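You operate a simulated robot arm through the tools that you are given. There is no shell and no other tool.

Carry out the task below with a simulated robot arm. There is one attempt and no reset: what you move stays moved.

## Task
Press a feed cake from one scoop of Corn.
Fine: with the yellow scoop from the bin with that word into the square oak mould; tamp it firm with the square tamper; both tools end on top of the iron-legged bench. Set down upright: square tamper.
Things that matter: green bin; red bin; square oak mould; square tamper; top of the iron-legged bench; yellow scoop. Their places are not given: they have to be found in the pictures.

Only the result counts: the job must be done as asked and must still hold three seconds after the hand-in. Knocking over, shifting, dropping, spilling or breaking anything else fails it.

## Robot
A 6-joint arm with a two-finger parallel gripper, fixed in place. Base frame: the origin is on the floor under the middle of its stand, x ahead of it, y to its left, z up; the work surface is at about z = 820. Readings come in mm, rad, newtons and seconds.
With the tool pointing down near the work surface it reaches from about 360 to 820 mm from the base axis. Its first joint turns from -2.897 to 2.897 rad. Payload 3.91 kg.
Tool frame: the origin (TCP) lies between the finger pads and is the grasp point; the fingertips stand 30 mm ahead of it; z points along the fingers, y is the line along which they close. The gripper opens to 110 mm. The fingers are 20 mm wide and 10 mm thick; the gripper's body (48 by 112 mm) begins 55 mm behind the TCP.
Orientation is that of the tool frame in the base frame, as a unit quaternion [x, y, z, w]. With the fingers straight down and closing along the base's y, the tool's x points along the base's -x, its y along +y and its z along -z.

## Interface
- The arm moves only by the tool send_rows. Its argument "series" is one flat list of numbers, 6 for each row, row after row: the shift along the tool's x, y, z in units of 100 mm (1.0 is 100 mm), then the turn, a rotation vector about the tool's x, y, z in units of 45 degrees (1.0 is 45 degrees). In form: [dx, dy, dz, wx, wy, wz, dx, dy, dz, wx, wy, wz, ...]. A call has 1 to 20 rows; each row is the pose to reach, as a shift and turn from the pose commanded when the call began, along the tool's axes at that moment. "fingers" is the finger opening in mm, from 0 to 110, set as the call begins (left out, the last holds). A call with a number of a shift or a turn outside -1 to 1 is refused whole. Each row takes 0.2 s and may step no farther than 50 mm and 0.15 rad from the row before; otherwise, or with a gripper value out of range, the whole call is refused. Where a pose cannot be reached the arm comes as near as it can. A force on the tool above 50 N (or 10 N above the force at the start of the call, whichever is more), or a blocked arm, ends the call early, and 0.2 s more pass. The fingers move at their own pace (about 45 mm/s each) and stop on an object; they squeeze with about 42 N. The grip force told is the motor's: it shows also when the fingers shut on nothing. Time passes only in rows, and 0.2 s behind the last, so rows that repeat a pose let the fingers close. The reply holds the time, the measured pose of the TCP, the force on the tool along the base axes, the opening and the grip force, in the units named above and with some noise, with the torque about the TCP (base axes, N m) and any sound that the robot's microphone picked up, and new pictures: "views" is both (left out), scene, wrist or none.
- Cameras (640 x 400 px; columns grow to the right, rows downward): "scene" is fixed at [43.5, 657.3, 1394]; the picture's right is [-0.46, -0.89, 0.00], its down [-0.85, 0.44, -0.28] and it looks along [0.25, -0.13, -0.96] (base axes); focal length 214 px, centre (320, 200). "wrist" rides on the gripper at [77, 7, -114] in the tool frame; the picture's right is [-0.09, 1.00, 0.00], its down [-0.80, -0.07, -0.59] and it looks along [-0.59, -0.05, 0.80] (tool axes); focal length 270 px, centre (320, 200).
- move_column(by): slides the trunk up (or, below 0, down) by that many mm; the arm rides with it, the base frame stays. It gives what a move gives, with no picture.
- pixel_to_xyz(camera, pixels): for up to 12 pixels [column, row] of the newest picture of that camera ("zoom" is the newest enlarged one), the place [x, y, z] in the base frame of the surface seen there, good to about 2 mm, but the place of the scene camera against the robot may be out by one fixed shift of up to 25 mm in any direction. It takes no simulated time.
- inspect(camera, box): a new picture of the part [left, top, right, bottom] of that camera's present view, enlarged. It takes no simulated time.
- finish_job(): hands the job in; it is judged then, once.

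Open the gripper and draw the arm clear of the work before you hand the job in, unless the task says otherwise.

The tools are called after "Request:" as a command line: name --argument value ..., lists and objects as JSON in quotes. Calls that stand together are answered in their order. send_rows: Moves the arm, as the interface text tells. Its arguments: {"type":"object","properties":{"series":{"type":"array","items":{"type":"number"}},"fingers":{"type":"number"},"views":{"type":"string","enum":["both","scene","wrist","none"]}},"required":["series"]} The other tools are called the same way: move_column (by) moves the trunk up or down; pixel_to_xyz (camera, pixels) gives the place of the surface under pixels of a picture; inspect (camera, box) takes an enlarged picture of a part of a camera's view; finish_job () hands the job in.

At the start:

```text
t: 0.0
eef_pos: [355.5, 424.5, 1182.4]
tool_rot: [0.0, 1.0, 0.0, 0.0]
force: [-0.5, -0.8, 0.3]
moment: [0.0, -0.01, 0.01]
finger_gap: 110.0
finger_force: 0.2
trunk travel left (down, up): [-500.0, 110.0]
```

scene: 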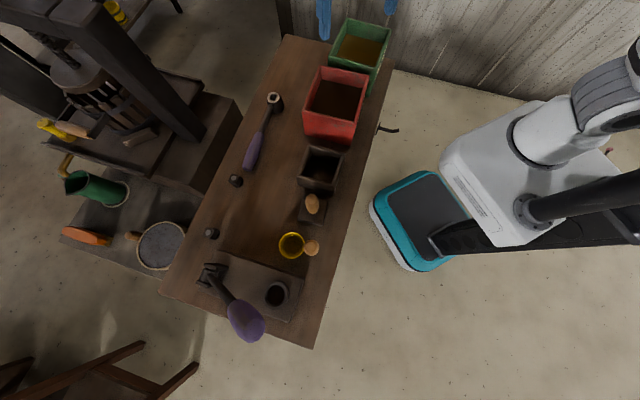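
wrist: 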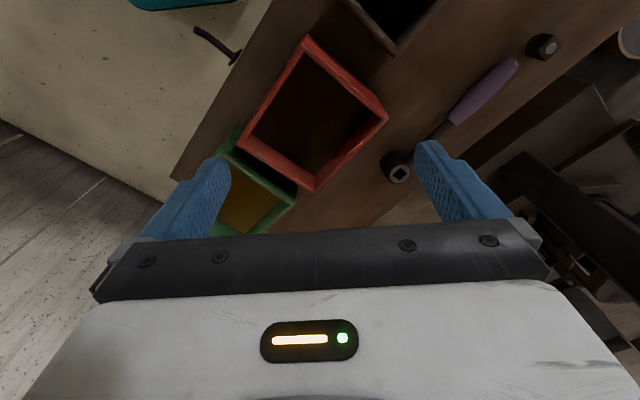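

The scene shows a bench with a green bin (~360,45), a red bin (~335,105), a dark square mould (~320,168), a square tamper (~312,205) and a yellow scoop (~292,245). I enlarge these areas to look for labels and details.

Request:
inspect --camera "scene" --box '[280, 10, 410, 140]'

Request:
inspect --camera "scene" --box '[240, 140, 380, 280]'

Request:
inspect --camera "scene" --box '[150, 200, 350, 360]'

Request:
inspect --camera "scene" --box '[0, 0, 280, 280]'

Request:
inspect --camera "wrist" --box '[180, 0, 420, 250]'

```text
3.08 times, centred on (345, 75) of scene
```

zoom: 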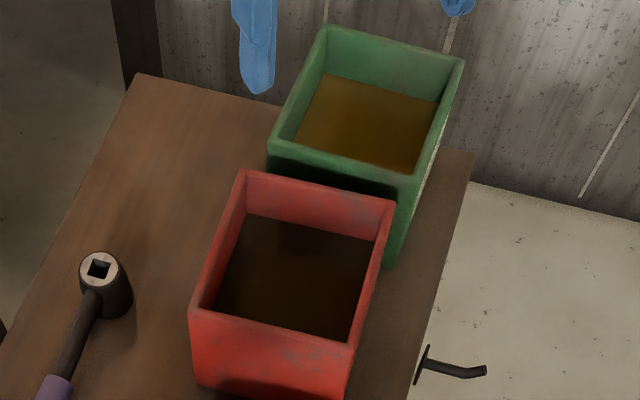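

```text
2.86 times, centred on (310, 210) of scene
```

zoom: 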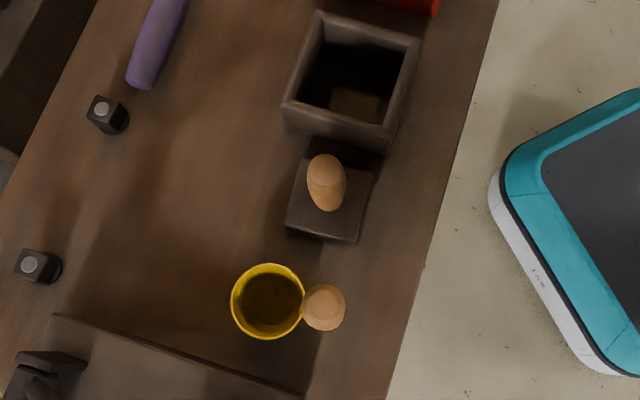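

```text
2.50 times, centred on (250, 280) of scene
```

zoom: 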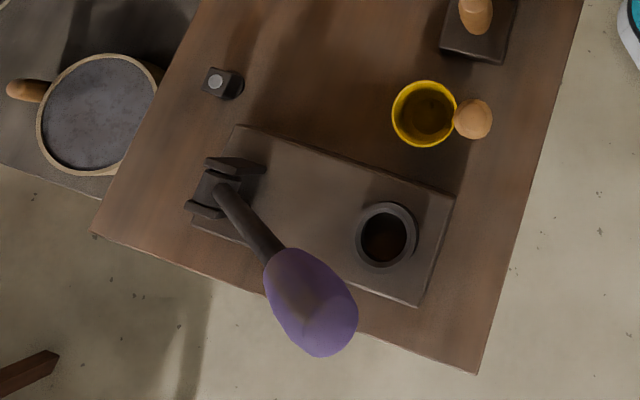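

```text
1.43 times, centred on (140, 140) of scene
```

zoom: 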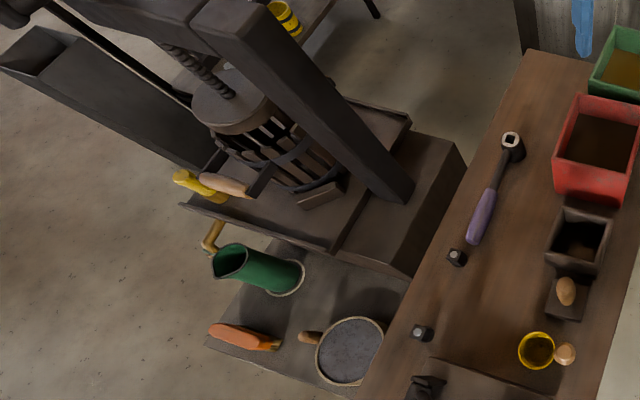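

```text
1.60 times, centred on (300, 125) of wrist
```

zoom: 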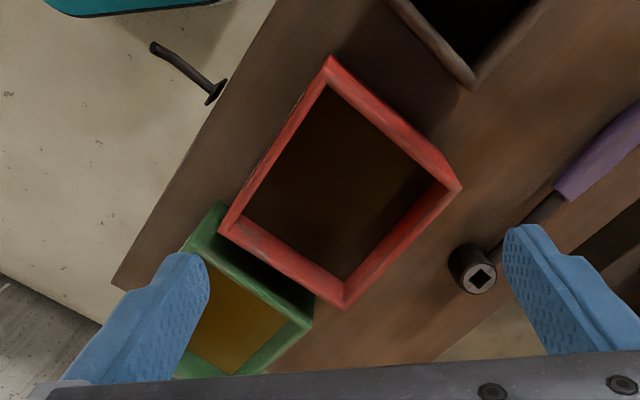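

Corn's label is not visible from above; a pale label strip seems to sit on the green bin's right face (zoom ~ (430,150)). First I measure where the important things are.

Request:
pixel_to_xyz --camera "scene" --pixels '[[346, 20], [390, 29], [379, 68], [335, 57], [330, 66], [368, 75], [355, 121], [305, 110], [360, 45], [335, 100], [385, 70], [300, 235]]'

Request:
pixel_to_xyz --camera "scene" --pixels '[[312, 146], [342, 153], [328, 181], [302, 176], [320, 165], [311, 200], [300, 212], [318, 219], [290, 245], [311, 247], [300, 248], [283, 245]]'

Request:
pixel_to_xyz --camera "scene" --pixels '[[288, 37], [394, 62], [312, 347], [162, 292], [274, 100], [254, 150], [236, 181], [212, 233], [277, 295], [245, 320], [225, 255], [297, 290]]'

```text
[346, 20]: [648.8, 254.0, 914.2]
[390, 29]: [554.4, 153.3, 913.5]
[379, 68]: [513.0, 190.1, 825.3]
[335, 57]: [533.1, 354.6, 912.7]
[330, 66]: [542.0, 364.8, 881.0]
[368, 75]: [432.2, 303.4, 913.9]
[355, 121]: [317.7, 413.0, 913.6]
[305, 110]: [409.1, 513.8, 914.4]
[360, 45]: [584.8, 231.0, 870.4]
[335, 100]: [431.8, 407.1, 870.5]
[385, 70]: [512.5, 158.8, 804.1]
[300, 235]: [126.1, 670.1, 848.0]
```

```text
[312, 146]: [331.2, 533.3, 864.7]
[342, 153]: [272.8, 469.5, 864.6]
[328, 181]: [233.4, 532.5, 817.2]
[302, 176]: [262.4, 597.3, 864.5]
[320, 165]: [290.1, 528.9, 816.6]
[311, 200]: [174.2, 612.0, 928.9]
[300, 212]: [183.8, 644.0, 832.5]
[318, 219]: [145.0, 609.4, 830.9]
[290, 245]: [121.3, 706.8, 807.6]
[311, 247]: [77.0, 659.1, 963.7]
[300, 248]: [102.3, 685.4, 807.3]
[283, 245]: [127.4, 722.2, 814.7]
```

```text
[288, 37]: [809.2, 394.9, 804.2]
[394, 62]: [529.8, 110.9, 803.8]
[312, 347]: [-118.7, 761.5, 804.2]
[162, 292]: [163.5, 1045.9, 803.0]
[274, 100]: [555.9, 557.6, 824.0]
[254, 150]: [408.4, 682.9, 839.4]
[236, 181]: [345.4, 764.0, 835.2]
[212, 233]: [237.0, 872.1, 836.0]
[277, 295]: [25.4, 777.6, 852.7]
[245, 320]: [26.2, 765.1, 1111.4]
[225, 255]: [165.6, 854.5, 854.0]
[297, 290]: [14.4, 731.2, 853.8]
```

The bench is turned about 45° and the bins' right-hand faces point at the robot. I swing the hand toward a spot on the robot side of the green bin and turn it 45°, so the wrist camera looks at those faces.

Request:
send_rows --series '[-0.083, -0.167, 0.083, 0, 0, -0.167, -0.167, -0.333, 0.167, 0, 0, -0.333, -0.25, -0.5, 0.25, 0, 0, -0.5, -0.333, -0.667, 0.333, 0, 0, -0.667, -0.417, -0.833, 0.417, 0, 0, -0.833, -0.5, -1.0, 0.5, 0, 0, -1.0]' --views "both"

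```text
t: 1.4
eef_pos: [409.2, 325.5, 1136.7]
tool_rot: [-0.383, 0.924, 0.0, 0.0]
force: [0.1, -0.2, -0.1]
moment: [0.02, 0.0, 0.01]
finger_gap: 110.1
finger_force: 0.1
trunk travel left (down, up): [-500.0, 110.0]
```

scene: 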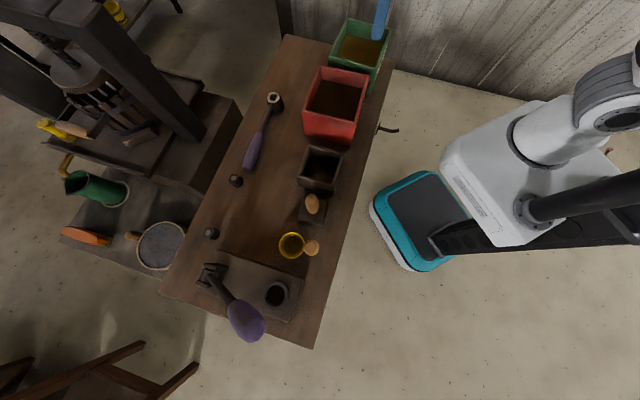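
wrist: 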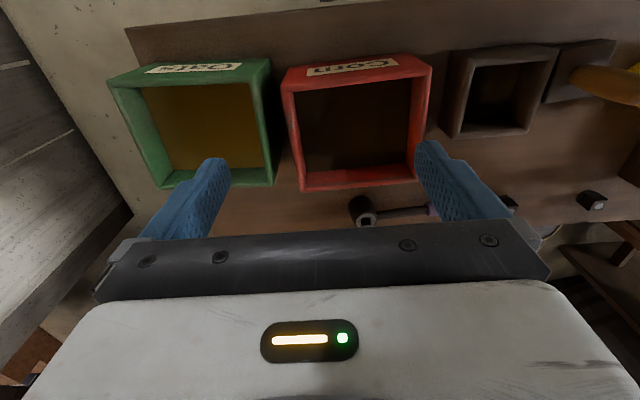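

The labels on the bins' front faces are visible at (195,68) and (350,68), upside-down. I enlarge them.

Request:
inspect --camera "wrist" --box '[120, 45, 280, 90]'

Request:
inspect --camera "wrist" --box '[280, 45, 440, 90]'

Request:
inspect --camera "wrist" --box '[420, 0, 640, 240]'

Request:
pixel_to_xyz --camera "wrist" --pixels '[[283, 74], [424, 60], [415, 182], [302, 188], [455, 56], [553, 50], [530, 132], [450, 136], [350, 130], [495, 100], [450, 190], [300, 220]]'

```text
4.00 times, centred on (200, 68) of wrist
```

zoom: 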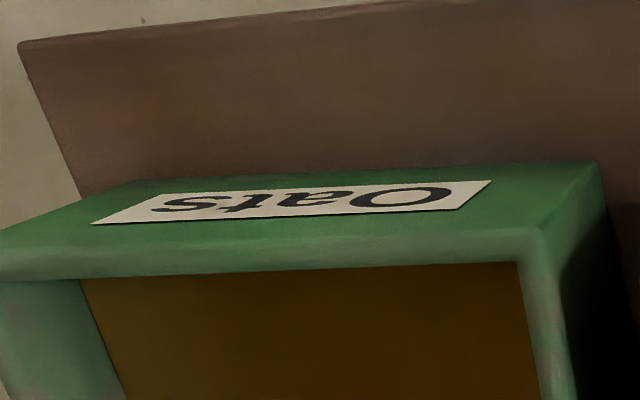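

```text
4.00 times, centred on (360, 68) of wrist
```

zoom: 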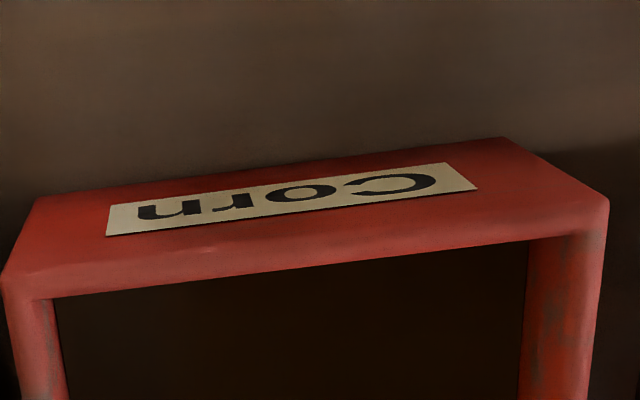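

```text
1.67 times, centred on (530, 120) of wrist
```

zoom: 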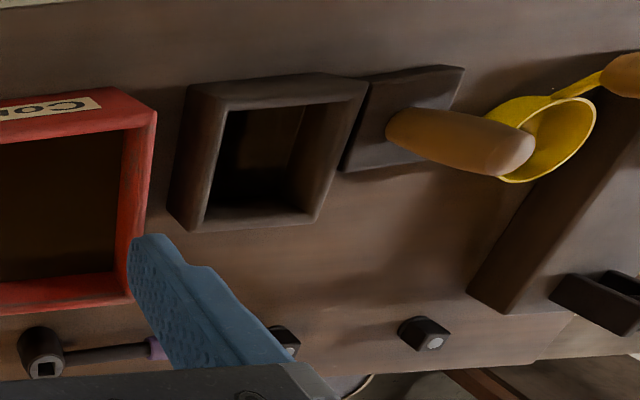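

```text
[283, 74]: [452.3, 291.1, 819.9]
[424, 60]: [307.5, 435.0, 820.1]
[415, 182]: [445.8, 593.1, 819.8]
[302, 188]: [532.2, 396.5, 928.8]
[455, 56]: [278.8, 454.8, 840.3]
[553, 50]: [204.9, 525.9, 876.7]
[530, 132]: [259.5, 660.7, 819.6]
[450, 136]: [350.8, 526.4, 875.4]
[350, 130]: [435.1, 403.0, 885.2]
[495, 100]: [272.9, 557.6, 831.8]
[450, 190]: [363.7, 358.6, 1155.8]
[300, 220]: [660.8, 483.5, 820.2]
```

The red bin reads "Corn", the green one "Oats", so I take from the red bin. Next I move along the bench (tool +y) to look at the tamper and the yellow scoop from close up.

Request:
send_rows --series '[0, 0.3, 0, 0, 0, 0, 0, 0.65, 0, 0, 0, 0, 0, 1.0, 0, 0, 0, 0]' --views "none"

Request:
send_rows --series '[0, 0.35, 0, 0, 0, 0, 0, 0.7, 0, 0, 0, 0, 0, 1.0, 0, 0, 0, 0]' --views "both"

```text
t: 2.2
eef_pos: [335.5, 394.7, 1132.7]
tool_rot: [-0.383, 0.924, -0.001, 0.0]
force: [0.1, 0.7, 0.3]
moment: [-0.03, 0.0, 0.01]
finger_gap: 110.0
finger_force: 0.1
trunk travel left (down, up): [-500.0, 110.0]
```

```text
t: 3.0
eef_pos: [266.3, 464.3, 1133.0]
tool_rot: [-0.383, 0.924, 0.0, 0.0]
force: [0.4, 0.5, 0.8]
moment: [-0.02, 0.04, -0.02]
finger_gap: 110.1
finger_force: 0.1
trunk travel left (down, up): [-500.0, 110.0]
```

scene: 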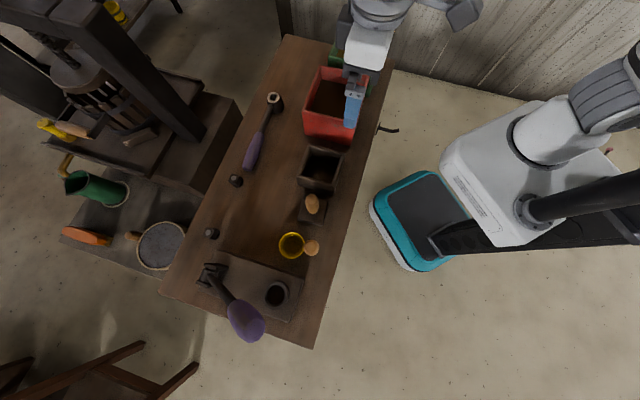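
wrist: 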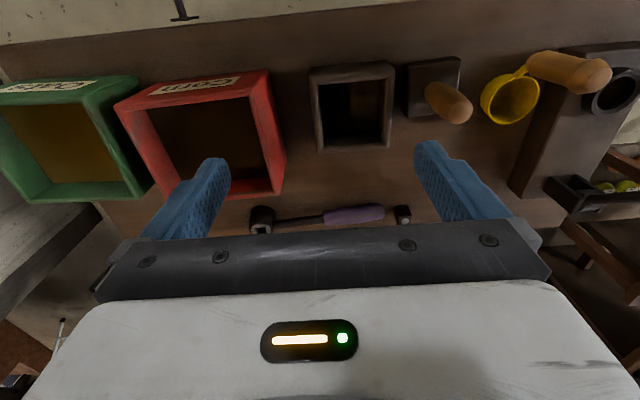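

The scoop is at (510,95) with its handle rising toward (590,75), the tamper at (435,90), the mould at (350,105). I move 100 mm more along the bench and look again.

Request:
send_rows --series '[0, 0.35, 0, 0, 0, 0, 0, 0.7, 0, 0, 0, 0, 0, 1.0, 0, 0, 0, 0]' --views "none"

Request:
send_rows --series '[0.2, 0.2, 0.1, 0, 0, 0, 0.4, 0.4, 0.2, 0, 0, 0, 0.6, 0.6, 0.3, 0, 0, 0]' --views "both"

```text
t: 3.8
eef_pos: [195.3, 536.2, 1133.6]
tool_rot: [-0.382, 0.924, 0.0, 0.001]
force: [0.6, -0.1, 0.1]
moment: [-0.03, 0.01, 0.02]
finger_gap: 109.8
finger_force: 0.1
trunk travel left (down, up): [-500.0, 110.0]
```

```text
t: 4.6
eef_pos: [105.9, 537.4, 1101.8]
tool_rot: [-0.382, 0.924, 0.001, 0.0]
force: [-0.3, 0.3, -0.6]
moment: [0.01, 0.0, -0.01]
finger_gap: 110.0
finger_force: 0.0
trunk travel left (down, up): [-500.0, 110.0]
```

scene: 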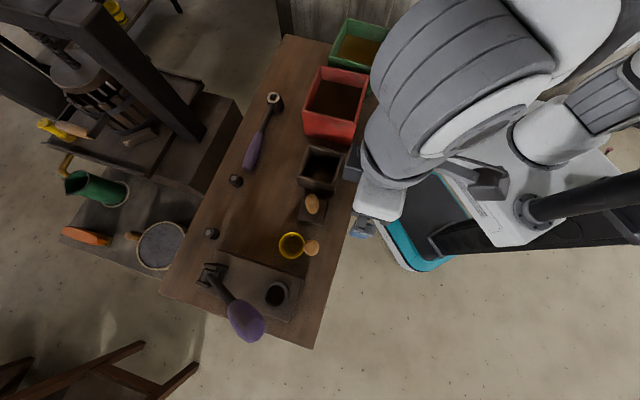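
wrist: 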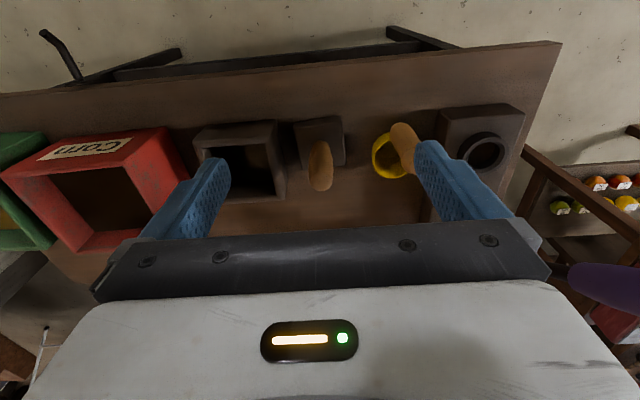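

Now the wrist camera sees the mould, tamper and scoop together, and dark iron legs under this bench at (130,70) and (420,40). I enlarge these and measure.

Request:
inspect --camera "wrist" --box '[180, 90, 440, 250]'

Request:
inspect --camera "wrist" --box '[0, 0, 640, 120]'

Request:
inspect --camera "wrist" --box '[350, 90, 460, 220]'

```text
2.46 times, centred on (310, 170) of wrist
```

zoom: 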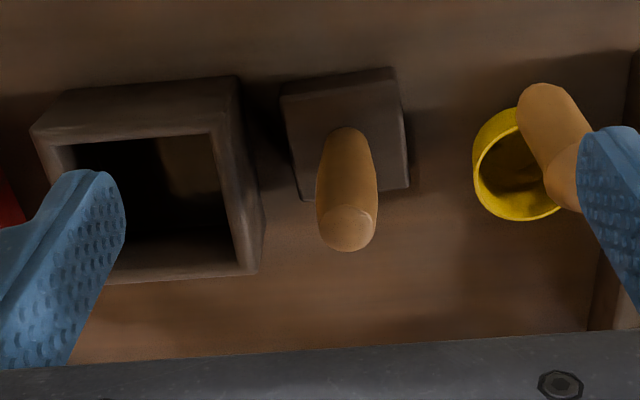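

```text
1.00 times, centred on (320, 60) of wrist (not enlarged: the box is as wide or as high as the picture)
```

zoom: 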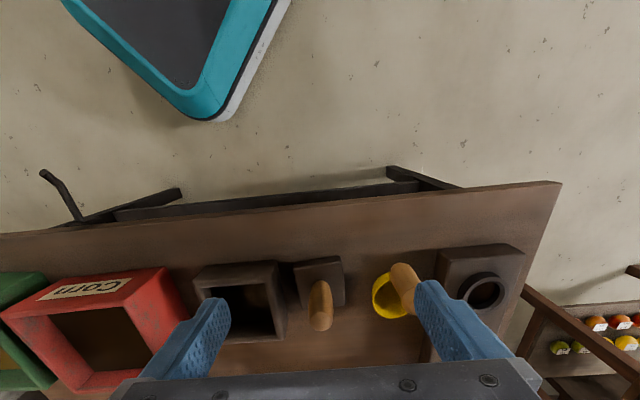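

```text
3.08 times, centred on (405, 155) of wrist
```

zoom: 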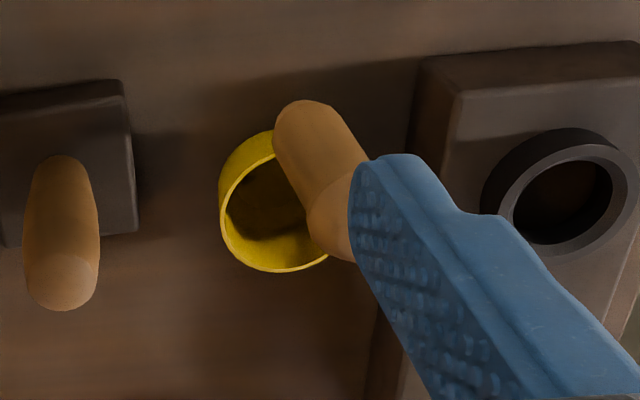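

I measure the scoop and tamper points in the newest zoom, and the mould and tamper in the wrist picture.

Request:
pixel_to_xyz --camera "zoom" --pixels '[[222, 195], [283, 270], [235, 160], [325, 260], [250, 200], [305, 110], [330, 150], [330, 215], [65, 285], [65, 165], [130, 85], [130, 230]]'

Request:
pixel_to_xyz --camera "wrist" --pixels '[[196, 143], [276, 124], [286, 195], [230, 198], [265, 145], [273, 180], [250, 148], [285, 183], [240, 165], [295, 125], [339, 118], [345, 165]]'

Request:
pixel_to_xyz --camera "wrist" --pixels '[[321, 183], [313, 170], [332, 170], [322, 160], [322, 146], [315, 146], [329, 146], [303, 169], [441, 112], [520, 105], [485, 150], [405, 145]]'

```text
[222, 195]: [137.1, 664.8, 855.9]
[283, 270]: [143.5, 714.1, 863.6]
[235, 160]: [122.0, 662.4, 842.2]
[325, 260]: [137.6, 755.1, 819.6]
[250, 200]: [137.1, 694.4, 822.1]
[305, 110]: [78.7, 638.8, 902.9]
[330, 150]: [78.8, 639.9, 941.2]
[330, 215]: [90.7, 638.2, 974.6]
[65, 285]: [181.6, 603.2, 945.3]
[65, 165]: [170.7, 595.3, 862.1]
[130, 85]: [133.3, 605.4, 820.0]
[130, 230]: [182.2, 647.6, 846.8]
```

```text
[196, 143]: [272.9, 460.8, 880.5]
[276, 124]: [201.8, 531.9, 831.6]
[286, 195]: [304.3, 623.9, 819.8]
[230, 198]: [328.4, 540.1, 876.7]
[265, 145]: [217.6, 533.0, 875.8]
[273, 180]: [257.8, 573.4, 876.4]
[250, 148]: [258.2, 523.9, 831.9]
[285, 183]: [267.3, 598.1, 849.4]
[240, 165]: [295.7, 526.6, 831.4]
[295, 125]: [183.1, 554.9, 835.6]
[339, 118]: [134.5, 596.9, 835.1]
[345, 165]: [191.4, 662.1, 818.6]
```

```text
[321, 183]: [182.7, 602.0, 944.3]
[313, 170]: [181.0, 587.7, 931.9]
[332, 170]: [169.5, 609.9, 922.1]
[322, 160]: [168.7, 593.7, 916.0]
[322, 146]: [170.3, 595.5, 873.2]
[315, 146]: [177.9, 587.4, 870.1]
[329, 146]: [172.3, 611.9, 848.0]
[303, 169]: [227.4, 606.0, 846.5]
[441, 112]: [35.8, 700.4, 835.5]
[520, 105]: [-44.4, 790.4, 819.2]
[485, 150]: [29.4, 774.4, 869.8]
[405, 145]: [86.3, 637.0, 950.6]
```

Readings: mould rim z≈876 with floor ≈831, tamper base ≈64 mm square with a handle up to z≈945, scoop cup rim ≈864 with a vertical wooden handle up to ≈980. Before grasping I test in free air above the mould which wrist turns are possible for pouring.

Request:
send_rows --series '[-0.167, -0.167, -0.083, 0, 0, 0.167, -0.333, -0.333, -0.167, 0, 0, 0.333, -0.5, -0.5, -0.25, 0, 0, 0.5, -0.667, -0.667, -0.333, 0, 0, 0.667, -0.833, -0.833, -0.417, 0, 0, 0.833, -1.0, -1.0, -0.5, 0, 0, 1.0]' --views "none"

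Request:
send_rows --series '[0, 0, 0, 0, 0, 0.167, 0, 0, 0, 0, 0, 0.333, 0, 0, 0, 0, 0, 0.5, 0, 0, 0, 0, 0, 0.667, 0, 0, 0, 0, 0, 0.833, 0, 0, 0, 0, 0, 1.0]' --views "none"

Request:
send_rows --series '[0, 0, 0, 0, 0, 0.167, 0, 0, 0, 0, 0, 0.333, 0, 0, 0, 0, 0, 0.5, 0, 0, 0, 0, 0, 0.667, 0, 0, 0, 0, 0, 0.833, 0, 0, 0, 0, 0, 1.0]' --views "both"

```text
t: 6.0
eef_pos: [249.2, 537.0, 1151.3]
tool_rot: [0.001, 1.0, -0.001, 0.0]
force: [0.3, -0.1, 0.0]
moment: [-0.02, -0.03, 0.01]
finger_gap: 110.1
finger_force: 0.0
trunk travel left (down, up): [-500.0, 110.0]
```

```text
t: 7.4
eef_pos: [249.6, 536.3, 1154.2]
tool_rot: [0.383, 0.924, 0.0, 0.0]
force: [0.4, 0.1, 0.3]
moment: [0.0, 0.0, 0.01]
finger_gap: 110.3
finger_force: 0.1
trunk travel left (down, up): [-500.0, 110.0]
```

```text
t: 8.8
eef_pos: [249.7, 536.6, 1153.5]
tool_rot: [0.708, 0.706, 0.0, 0.001]
force: [-0.5, -0.7, 0.4]
moment: [0.03, -0.01, -0.01]
finger_gap: 110.1
finger_force: 0.0
trunk travel left (down, up): [-500.0, 110.0]
```

scene: 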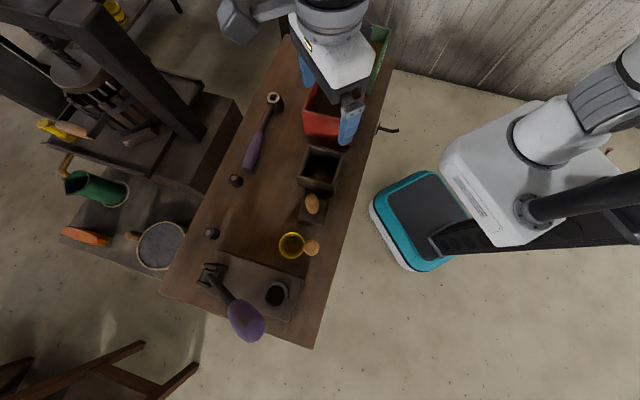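
wrist: 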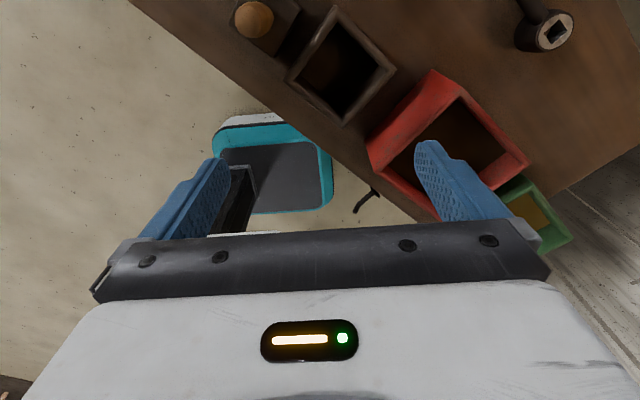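

The wrist turned 135° without trouble. I turn the last 45° so the tool's x points away from the robot, then test the pouring tilt.

Request:
send_rows --series '[0, 0, 0, 0, 0, 0.167, 0, 0, 0, 0, 0, 0.333, 0, 0, 0, 0, 0, 0.5, 0, 0, 0, 0, 0, 0.667, 0, 0, 0, 0, 0, 0.833, 0, 0, 0, 0, 0, 1.0]' --views "none"

Request:
send_rows --series '[0, 0, 0, 0, 0.167, 0, 0, 0, 0, 0, 0.333, 0, 0, 0, 0, 0, 0.5, 0, 0, 0, 0, 0, 0.667, 0, 0, 0, 0, 0, 0.833, 0, 0, 0, 0, 0, 1.0, 0]' --views "none"

Request:
send_rows --series '[0, 0, 0, 0, 0.167, 0, 0, 0, 0, 0, 0.333, 0, 0, 0, 0, 0, 0.5, 0, 0, 0, 0, 0, 0.667, 0, 0, 0, 0, 0, 0.833, 0, 0, 0, 0, 0, 1.0, 0]' --views "both"

```text
t: 10.2
eef_pos: [357.6, 452.8, 1123.4]
tool_rot: [0.867, 0.497, -0.014, -0.041]
force: [-1.7, 1.2, -0.3]
moment: [-0.07, -0.1, -0.05]
finger_gap: 110.1
finger_force: 0.0
out of reach, approached as far as the arm can: row 2, 3, 4, 5, 6
trunk travel left (down, up): [-500.0, 110.0]
```

```text
t: 11.6
eef_pos: [356.2, 454.0, 1126.0]
tool_rot: [0.807, 0.441, 0.32, -0.23]
force: [-0.4, -0.3, -0.1]
moment: [-0.01, -0.01, 0.0]
finger_gap: 109.9
finger_force: 0.1
trunk travel left (down, up): [-500.0, 110.0]
```

```text
t: 13.0
eef_pos: [392.2, 425.1, 1131.1]
tool_rot: [0.619, 0.329, 0.597, -0.389]
force: [-0.2, -0.6, 0.7]
moment: [-0.02, -0.02, -0.03]
finger_gap: 110.2
finger_force: 0.1
out of reach, approached as far as the arm can: row 1, 2, 3, 4, 5, 6
trunk travel left (down, up): [-500.0, 110.0]
```

scene: 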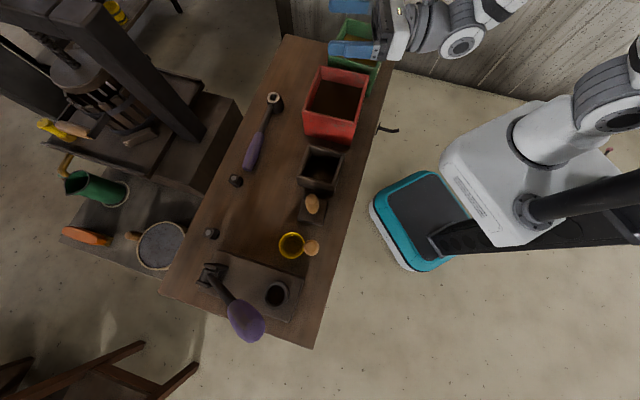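
wrist: 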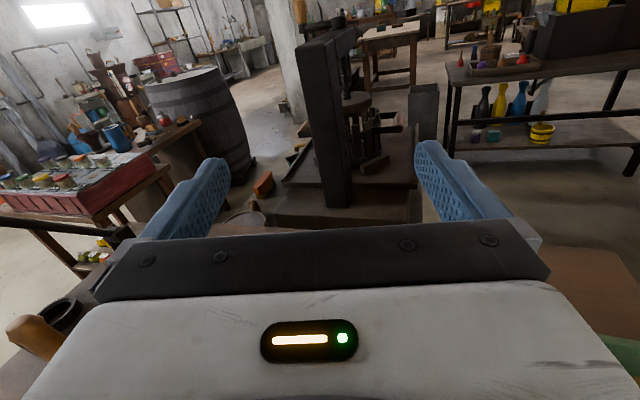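

The wrist hits its turn limit near there, but the arm can hold the tool horizontal with the camera on top. I test whether that same horizontal pose is reachable lower and closer, where a pour into the mould would happen.

Request:
send_rows --series '[-0.16, -0.25, -0.16, 0, 0, 0, -0.32, -0.5, -0.32, 0, 0, 0, -0.47, -0.75, -0.47, 0, 0, 0]' --views "none"

Request:
send_rows --series '[-0.16, -0.25, -0.16, 0, 0, 0, -0.32, -0.5, -0.32, 0, 0, 0, -0.47, -0.75, -0.47, 0, 0, 0]' --views "both"

```text
t: 13.8
eef_pos: [371.6, 383.3, 1108.4]
tool_rot: [0.622, 0.324, 0.601, -0.384]
force: [-0.2, 0.6, -0.2]
moment: [0.0, 0.03, -0.04]
finger_gap: 110.0
finger_force: 0.2
out of reach, approached as far as the arm can: row 1, 2, 3
trunk travel left (down, up): [-500.0, 110.0]
```

```text
t: 14.6
eef_pos: [368.4, 387.2, 1077.8]
tool_rot: [0.619, 0.329, 0.598, -0.388]
force: [0.2, 0.4, 0.9]
moment: [-0.01, 0.01, 0.04]
finger_gap: 110.1
finger_force: 0.0
out of reach, approached as far as the arm can: row 1, 2, 3
trunk travel left (down, up): [-500.0, 110.0]
```

scene: 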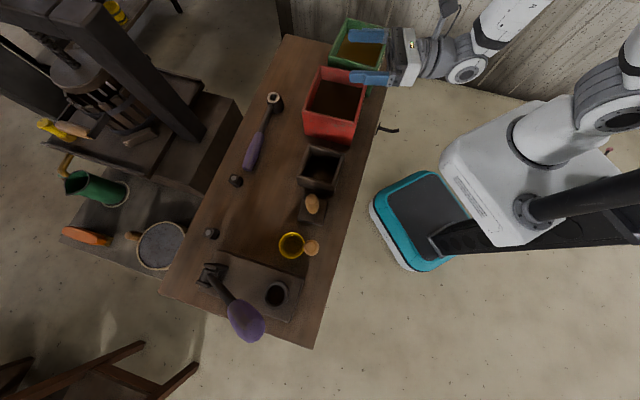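
wrist: 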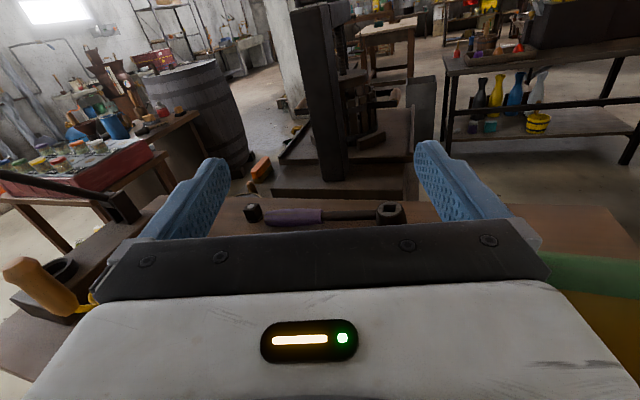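

The turn limit stopped the move at (368,387,1078). I turn the horizontal tool about 15° about the vertical, away from the limit, and move toward the pour spot in two steps.

Request:
send_rows --series '[0, 0, 0, 0.15, 0, 0, -0.1, -0.1, -0.05, 0.3, 0, 0, -0.2, -0.3, -0.12, 0.4, 0, 0, -0.4, -0.6, -0.24, 0.4, 0, 0]' --views "none"

Request:
send_rows --series '[-0.2, -0.2, -0.05, 0, 0, 0, -0.4, -0.4, -0.1, 0, 0, 0, -0.6, -0.5, -0.15, 0, 0, 0]' --views "both"

```text
t: 15.6
eef_pos: [313.5, 404.4, 1042.2]
tool_rot: [0.555, 0.411, 0.545, -0.475]
force: [-0.9, 0.0, 0.2]
moment: [0.0, -0.03, 0.01]
finger_gap: 109.9
finger_force: 0.1
out of reach, approached as far as the arm can: row 4
trunk travel left (down, up): [-500.0, 110.0]
```

```text
t: 16.4
eef_pos: [268.6, 419.2, 977.1]
tool_rot: [0.556, 0.411, 0.546, -0.473]
force: [0.8, -0.3, 1.0]
moment: [-0.01, -0.04, 0.0]
finger_gap: 109.9
finger_force: 0.1
out of reach, approached as far as the arm can: row 1, 2, 3
trunk travel left (down, up): [-500.0, 110.0]
```

scene: 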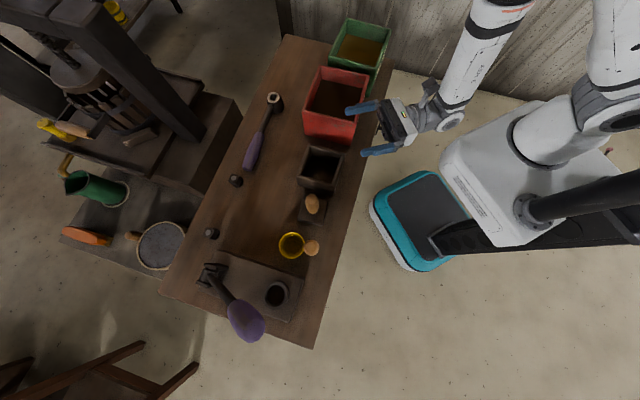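
wrist: 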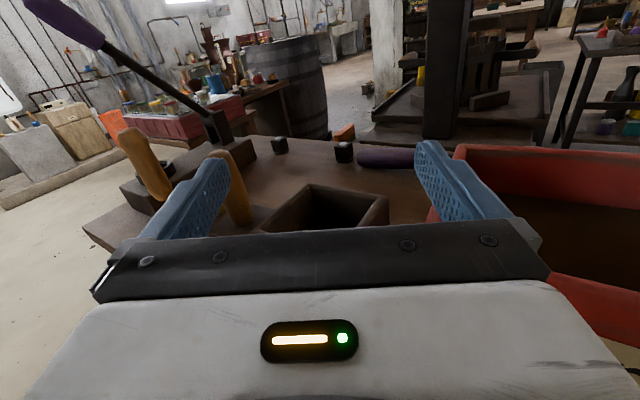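

The horizontal pose was reached at (268.6,419.2,977) with the mould straight ahead at (325,205). I test 20° more tilt and a lower height there.

Request:
send_rows --series '[0, 0, 0, 0, 0.15, 0, 0, 0, 0, 0, 0.3, 0, 0, 0, 0, 0, 0.45, 0]' --views "none"

Request:
send_rows --series '[-0.1, -0.05, -0.1, 0, 0, 0, -0.2, -0.1, -0.2, 0, 0, 0, -0.3, -0.15, -0.3, 0, 0, 0]' --views "scene"

```text
t: 17.2
eef_pos: [301.5, 462.1, 1015.7]
tool_rot: [0.456, 0.326, 0.63, -0.537]
force: [0.0, -0.3, -0.8]
moment: [-0.01, 0.01, 0.02]
finger_gap: 110.0
finger_force: 0.0
out of reach, approached as far as the arm can: row 2, 3
trunk travel left (down, up): [-500.0, 110.0]
```

```text
t: 18.0
eef_pos: [302.4, 478.0, 999.6]
tool_rot: [0.455, 0.324, 0.632, -0.537]
force: [0.5, -0.5, 0.9]
moment: [0.02, 0.0, -0.02]
finger_gap: 110.0
finger_force: 0.1
out of reach, approached as far as the arm can: row 1, 2, 3
trunk travel left (down, up): [-500.0, 110.0]
```

scene: 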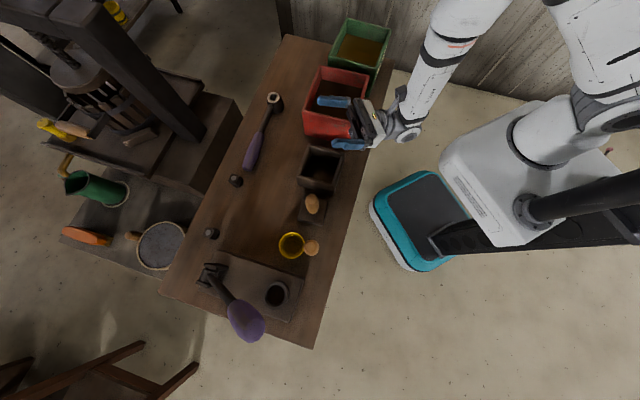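

At 108° tilt the arm runs short at this column height. I go back to horizontal and up, then lower the trunk 150 mm to see if that gives more room.

Request:
send_rows --series '[0.25, 0, 0, 0, -0.15, 0, 0.5, 0, -0.05, 0, -0.3, 0, 0.75, 0, -0.1, 0, -0.45, 0, 1.0, 0, -0.15, 0, -0.45, 0]' --views "none"

Request:
send_rows --series '[0.25, 0, 0, 0, 0, 0, 0.5, 0, 0, 0, 0, 0, 0.75, 0, 0, 0, 0, 0]' --views "none"

```text
t: 19.0
eef_pos: [297.9, 421.9, 1086.4]
tool_rot: [0.556, 0.411, 0.545, -0.474]
force: [-0.5, 0.3, -0.4]
moment: [0.02, -0.01, -0.01]
finger_gap: 110.2
finger_force: 0.1
trunk travel left (down, up): [-500.0, 110.0]
```

```text
t: 19.8
eef_pos: [303.3, 418.3, 1160.1]
tool_rot: [0.556, 0.41, 0.545, -0.475]
force: [-0.7, -0.4, 0.0]
moment: [0.01, 0.02, 0.03]
finger_gap: 110.1
finger_force: 0.0
trunk travel left (down, up): [-500.0, 110.0]
```

The hand is at z=1160, horizontal and clear. I lower the trunk 150 mm, which brings the hand to about z=1010, above the bin rim at 929.

Request:
move_column --by -150

```text
t: 21.6
eef_pos: [302.8, 418.8, 1009.8]
tool_rot: [0.556, 0.41, 0.546, -0.474]
force: [0.3, 0.2, -0.5]
moment: [0.03, 0.0, -0.02]
finger_gap: 110.1
finger_force: 0.1
trunk travel left (down, up): [-350.0, 260.0]
```

Now I repeat the tilt test: shift to about (265,415,965) and tilt 20° and then 40° past horizontal.

Request:
send_rows --series '[-0.15, -0.12, -0.03, 0, 0, 0, -0.3, -0.24, -0.06, 0, 0, 0, -0.45, -0.36, -0.1, 0, 0, 0, -0.45, -0.36, -0.1, 0, 0.15, 0, -0.45, -0.36, -0.1, 0, 0.3, 0, -0.45, -0.36, -0.1, 0, 0.45, 0]' --views "none"

Request:
send_rows --series '[0, 0, 0, 0, 0.15, 0, 0, 0, 0, 0, 0.3, 0, 0, 0, 0, 0, 0.45, 0]' --views "scene"

```text
t: 22.9
eef_pos: [268.9, 425.8, 967.5]
tool_rot: [0.45, 0.32, 0.635, -0.54]
force: [0.3, 0.1, 0.4]
moment: [-0.02, 0.03, 0.0]
finger_gap: 109.9
finger_force: 0.1
out of reach, approached as far as the arm can: row 2, 3, 4, 5, 6
trunk travel left (down, up): [-350.0, 260.0]
```

```text
t: 23.8
eef_pos: [304.7, 460.5, 1029.4]
tool_rot: [0.351, 0.246, 0.691, -0.582]
force: [0.3, 0.7, -0.1]
moment: [0.0, 0.04, 0.01]
finger_gap: 110.0
finger_force: 0.1
out of reach, approached as far as the arm can: row 1, 2, 3
trunk travel left (down, up): [-350.0, 260.0]
```

scene: 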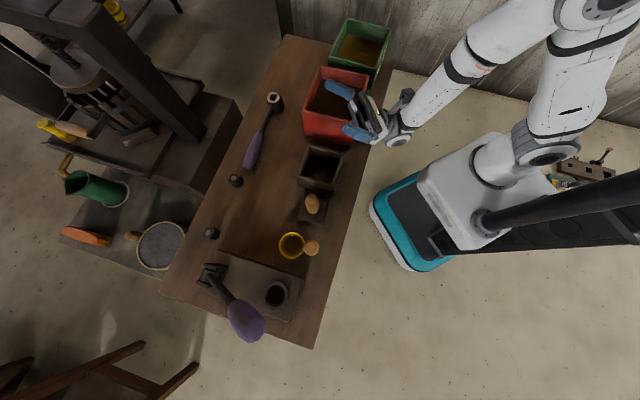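

With the trunk lower, 110° of tool tilt works at (269,426,967); that is enough for a pour if I grip the scoop with the tool leaning 30°. I bring the tool back upright and up in two calls.

Request:
send_rows --series '[0.1, 0, 0.08, 0, -0.167, 0, 0.2, 0, 0.16, 0, -0.333, 0, 0.3, 0, 0.24, 0, -0.5, 0, 0.4, 0, 0.32, 0, -0.667, 0, 0.5, 0, 0.4, 0, -0.833, 0, 0.6, 0, 0.48, 0, -1.0, 0]' --views "none"

Request:
send_rows --series '[0, 0, 0, 0, -0.167, 0, 0, 0, 0, 0, -0.333, 0, 0, 0, 0, 0, -0.5, 0, 0, 0, 0, 0, -0.667, 0, 0, 0, 0, 0, -0.833, 0, 0, 0, 0, 0, -1.0, 0]' --views "none"

Request:
send_rows --series '[0, 0, 0, 0, -0.167, 0, 0, 0, 0, 0, -0.333, 0, 0, 0, 0, 0, -0.5, 0, 0, 0, 0, 0, -0.667, 0, 0, 0, 0, 0, -0.833, 0]' --views "none"

```text
t: 25.1
eef_pos: [309.4, 455.1, 1108.6]
tool_rot: [0.589, 0.452, 0.503, -0.444]
force: [0.5, 0.2, 0.3]
moment: [0.02, 0.01, 0.0]
finger_gap: 109.8
finger_force: 0.0
trunk travel left (down, up): [-350.0, 260.0]
```

```text
t: 26.6
eef_pos: [310.2, 455.4, 1106.9]
tool_rot: [0.736, 0.587, 0.24, -0.237]
force: [-0.2, 0.5, -0.1]
moment: [-0.01, -0.01, -0.01]
finger_gap: 109.8
finger_force: 0.0
trunk travel left (down, up): [-350.0, 260.0]
```

```text
t: 27.8
eef_pos: [310.6, 457.0, 1107.9]
tool_rot: [0.775, 0.631, -0.01, -0.035]
force: [-0.9, -0.5, -0.2]
moment: [-0.01, -0.03, 0.0]
finger_gap: 110.1
finger_force: 0.1
trunk travel left (down, up): [-350.0, 260.0]
```

The tool is nearly upright again. I turn it back by steps of 45° toward the scoop's handle-side heading while moving toward it at a safe height.

Request:
send_rows --series '[0.045, -0.11, 0, 0, 0, -0.167, 0.09, -0.22, 0, 0, 0, -0.333, 0.135, -0.33, 0, 0, 0, -0.5, 0.18, -0.44, 0, 0, 0, -0.667, 0.225, -0.55, 0, 0, 0, -0.833, 0.27, -0.67, 0, 0, 0, -1.0]' --views "none"

Request:
send_rows --series '[0, 0, 0, 0, 0, -0.167, 0, 0, 0, 0, 0, -0.333, 0, 0, 0, 0, 0, -0.5, 0, 0, 0, 0, 0, -0.667, 0, 0, 0, 0, 0, -0.833, 0, 0, 0, 0, 0, -1.0]' --views "none"

Request:
send_rows --series '[0, 0, 0, 0, 0, -0.167, 0, 0, 0, 0, 0, -0.333, 0, 0, 0, 0, 0, -0.5, 0, 0, 0, 0, 0, -0.667, 0, 0, 0, 0, 0, -0.833, 0, 0, 0, 0, 0, -1.0]' --views "none"

```text
t: 29.1
eef_pos: [248.6, 496.0, 1114.3]
tool_rot: [0.473, 0.881, 0.005, -0.038]
force: [1.1, 0.4, -0.1]
moment: [-0.04, 0.03, -0.01]
finger_gap: 109.9
finger_force: 0.1
trunk travel left (down, up): [-350.0, 260.0]
```

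```text
t: 30.6
eef_pos: [248.7, 496.3, 1112.8]
tool_rot: [0.1, 0.994, 0.019, -0.033]
force: [-0.7, 0.6, -0.5]
moment: [0.0, -0.01, -0.03]
finger_gap: 109.8
finger_force: 0.1
trunk travel left (down, up): [-350.0, 260.0]
```

```text
t: 31.9
eef_pos: [248.6, 494.9, 1113.7]
tool_rot: [-0.289, 0.957, 0.029, -0.023]
force: [0.2, -0.2, 0.2]
moment: [0.02, -0.01, -0.02]
finger_gap: 109.9
finger_force: 0.1
trunk travel left (down, up): [-350.0, 260.0]
```

I correct the small leftover tilt and move in front of the mould–tamper–scoop group for accurate measuring from the wrist camera.

Request:
send_rows --series '[0.25, 0.24, 0.12, 0.023, -0.006, -0.073, 0.5, 0.48, 0.25, 0.046, -0.012, -0.147, 0.75, 0.72, 0.38, 0.068, -0.018, -0.22, 1.0, 0.95, 0.5, 0.091, -0.0245, -0.293]' --views "both"

```text
t: 33.0
eef_pos: [110.9, 521.7, 1072.4]
tool_rot: [-0.396, 0.918, 0.0, 0.001]
force: [0.4, 0.0, 0.9]
moment: [-0.01, 0.02, 0.0]
finger_gap: 110.1
finger_force: 0.1
trunk travel left (down, up): [-350.0, 260.0]
```

scene: 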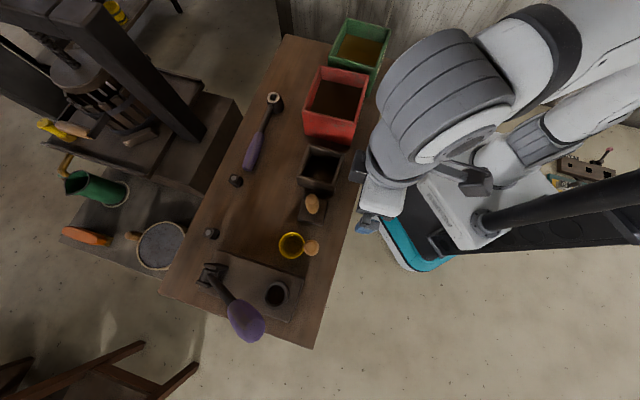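
wrist: 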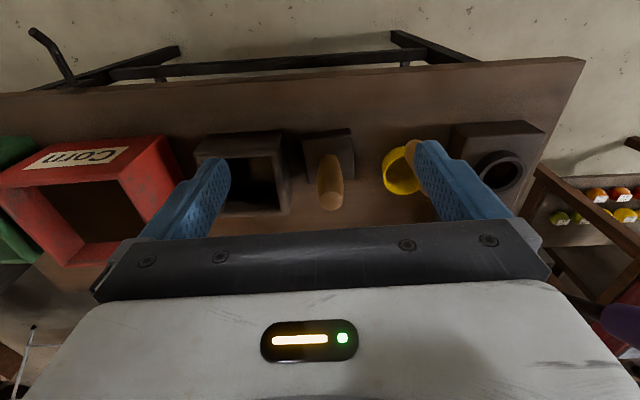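

The mould (240,170), tamper (328,165) and scoop (402,170) are in view. I enlarge the mould and tamper to measure edges.

Request:
inspect --camera "wrist" --box '[190, 115, 350, 215]'

```text
4.00 times, centred on (270, 165) of wrist
```

zoom: 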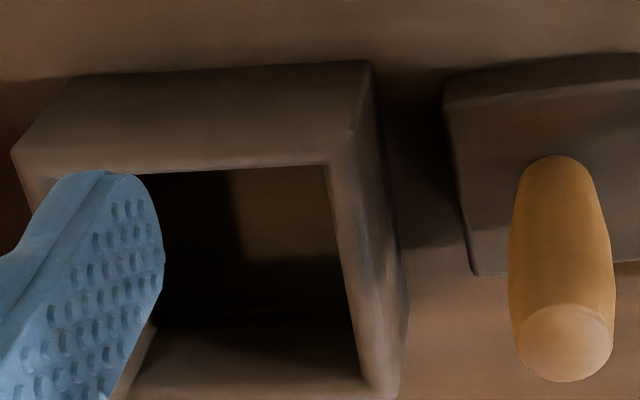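

I query rim and plate corner points in this enlarged picture.

Request:
pixel_to_xyz --camera "zoom" --pixels '[[22, 158], [355, 132], [352, 145], [330, 162], [200, 168], [362, 383], [340, 250], [398, 375], [250, 240], [448, 112], [475, 268], [600, 265]]'

Request:
pixel_to_xyz --camera "zoom" --pixels '[[30, 150], [100, 152], [200, 150], [300, 140], [383, 300], [375, 300], [365, 250], [360, 220], [480, 200], [620, 150], [560, 350], [560, 375]]'

```text
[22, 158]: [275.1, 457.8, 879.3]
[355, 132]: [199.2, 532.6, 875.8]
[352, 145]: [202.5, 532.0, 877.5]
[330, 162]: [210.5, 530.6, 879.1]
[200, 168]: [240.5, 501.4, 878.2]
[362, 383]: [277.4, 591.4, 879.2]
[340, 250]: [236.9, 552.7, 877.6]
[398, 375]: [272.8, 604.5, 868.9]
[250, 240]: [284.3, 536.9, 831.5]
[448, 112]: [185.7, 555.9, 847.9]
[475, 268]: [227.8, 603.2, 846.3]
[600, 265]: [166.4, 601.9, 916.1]
```

```text
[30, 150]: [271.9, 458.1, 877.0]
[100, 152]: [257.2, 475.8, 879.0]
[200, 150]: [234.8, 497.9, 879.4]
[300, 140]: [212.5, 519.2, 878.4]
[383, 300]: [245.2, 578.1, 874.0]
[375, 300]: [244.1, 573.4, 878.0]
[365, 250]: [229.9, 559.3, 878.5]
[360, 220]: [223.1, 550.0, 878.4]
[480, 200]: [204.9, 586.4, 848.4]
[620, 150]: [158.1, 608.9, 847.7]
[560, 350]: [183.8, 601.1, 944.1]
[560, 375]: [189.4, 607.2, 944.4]
```

The mould comes out near (274,532), inner opening about 86 mm, rim z≈878; tamper plate about 64 mm, centred near (184,602). Now I shift 90 mm along the bench to get the scoop between the fingers' view.

Request:
send_rows --series '[0, 0.3, 0, 0, 0, 0, 0, 0.6, 0, 0, 0, 0, 0, 0.9, 0, 0, 0, 0]' --views "both"

Request:
inspect --camera "wrist" --box '[250, 110, 410, 210]'

```text
t: 33.8
eef_pos: [45.9, 582.4, 1071.6]
tool_rot: [-0.396, 0.918, 0.001, 0.0]
force: [-0.3, -0.5, -0.3]
moment: [0.04, 0.01, -0.01]
finger_gap: 110.2
finger_force: 0.2
trunk travel left (down, up): [-350.0, 260.0]
```

scene: 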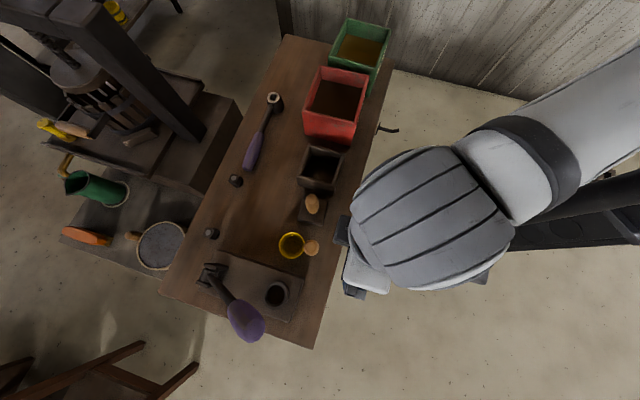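
wrist: 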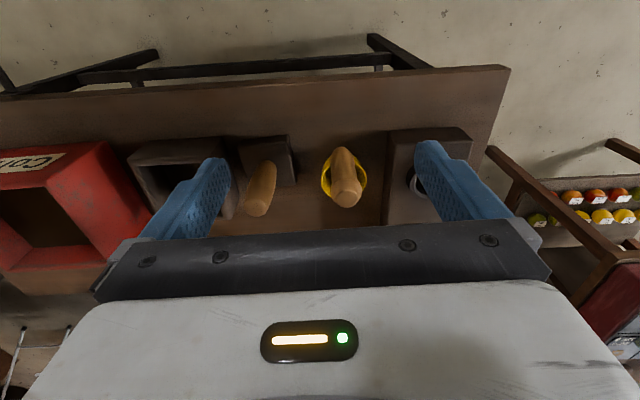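

```text
4.00 times, centred on (330, 160) of wrist
```

zoom: 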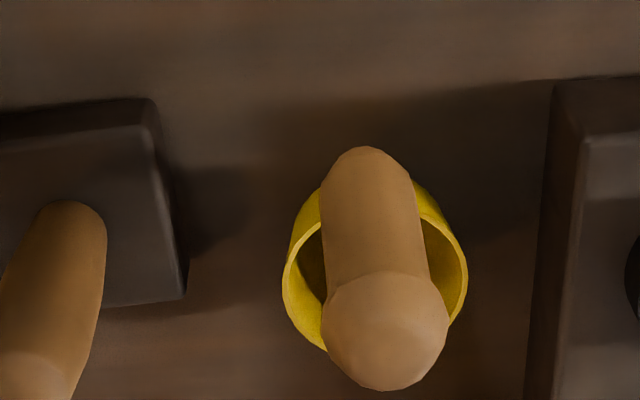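

The scoop handle stands in front of its cup. I measure handle and cup points in this zoom.

Request:
pixel_to_xyz --camera "zoom" --pixels '[[385, 330], [335, 330], [440, 330], [385, 380], [372, 155], [372, 200], [373, 250], [335, 220], [410, 220], [376, 270], [345, 165], [398, 165]]'

Request:
pixel_to_xyz --camera "zoom" --pixels '[[286, 280], [318, 200], [420, 190], [464, 280], [290, 310], [460, 310], [310, 270], [445, 270], [315, 225], [430, 225], [300, 240], [450, 240]]'

```text
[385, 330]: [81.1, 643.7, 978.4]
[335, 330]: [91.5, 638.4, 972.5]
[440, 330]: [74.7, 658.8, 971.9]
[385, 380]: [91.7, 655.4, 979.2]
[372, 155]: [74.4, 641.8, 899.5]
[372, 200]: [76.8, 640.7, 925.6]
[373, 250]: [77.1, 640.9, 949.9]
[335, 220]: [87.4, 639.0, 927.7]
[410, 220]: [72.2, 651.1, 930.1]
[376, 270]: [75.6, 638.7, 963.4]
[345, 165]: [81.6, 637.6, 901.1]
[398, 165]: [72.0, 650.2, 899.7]
```

```text
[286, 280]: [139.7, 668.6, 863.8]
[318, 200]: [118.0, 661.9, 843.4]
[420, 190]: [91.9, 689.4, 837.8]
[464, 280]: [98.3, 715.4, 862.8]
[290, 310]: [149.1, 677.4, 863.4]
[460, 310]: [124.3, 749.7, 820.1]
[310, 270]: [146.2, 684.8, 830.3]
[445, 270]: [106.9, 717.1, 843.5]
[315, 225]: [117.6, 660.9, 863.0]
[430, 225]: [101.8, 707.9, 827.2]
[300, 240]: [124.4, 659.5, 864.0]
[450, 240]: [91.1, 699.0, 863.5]
```

The scoop's handle axis is near (85.6,651.2), top z≈979, and the cup centre is near (121,691) with radius 31, rim z≈864. I move to a pre-grasp spot, leaning the tool 30° outward and narrowing the fingers to 70 mm.

Request:
send_rows --series '[-0.064, 0.04, 0.077, 0, -0.133, -0.006, -0.128, 0.08, 0.154, 0, -0.267, -0.012, -0.192, 0.12, 0.231, 0, -0.4, -0.018, -0.256, 0.16, 0.308, 0, -0.533, -0.025, -0.32, 0.196, 0.386, 0, -0.667, -0.031]' --fingers 70 --views "both"

```text
t: 35.0
eef_pos: [52.3, 620.8, 1033.5]
tool_rot: [-0.393, 0.882, 0.104, 0.238]
force: [0.0, -0.1, 0.7]
moment: [0.04, -0.01, 0.01]
finger_gap: 70.1
finger_force: 0.0
trunk travel left (down, up): [-350.0, 260.0]
```

scene: 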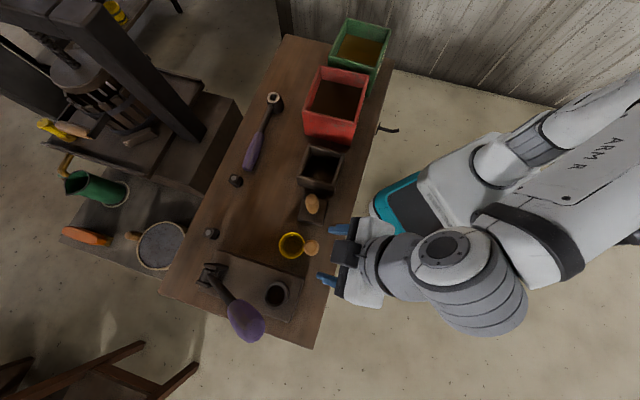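
wrist: 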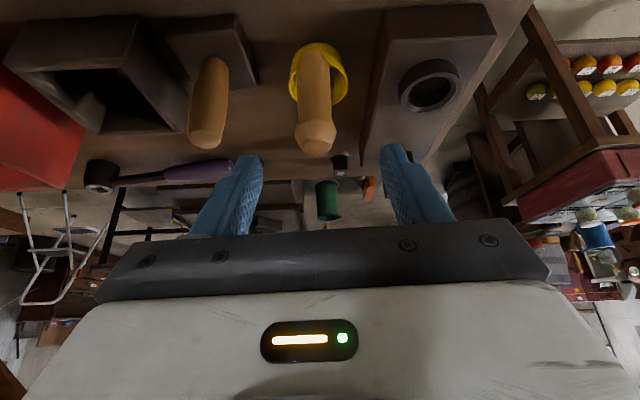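

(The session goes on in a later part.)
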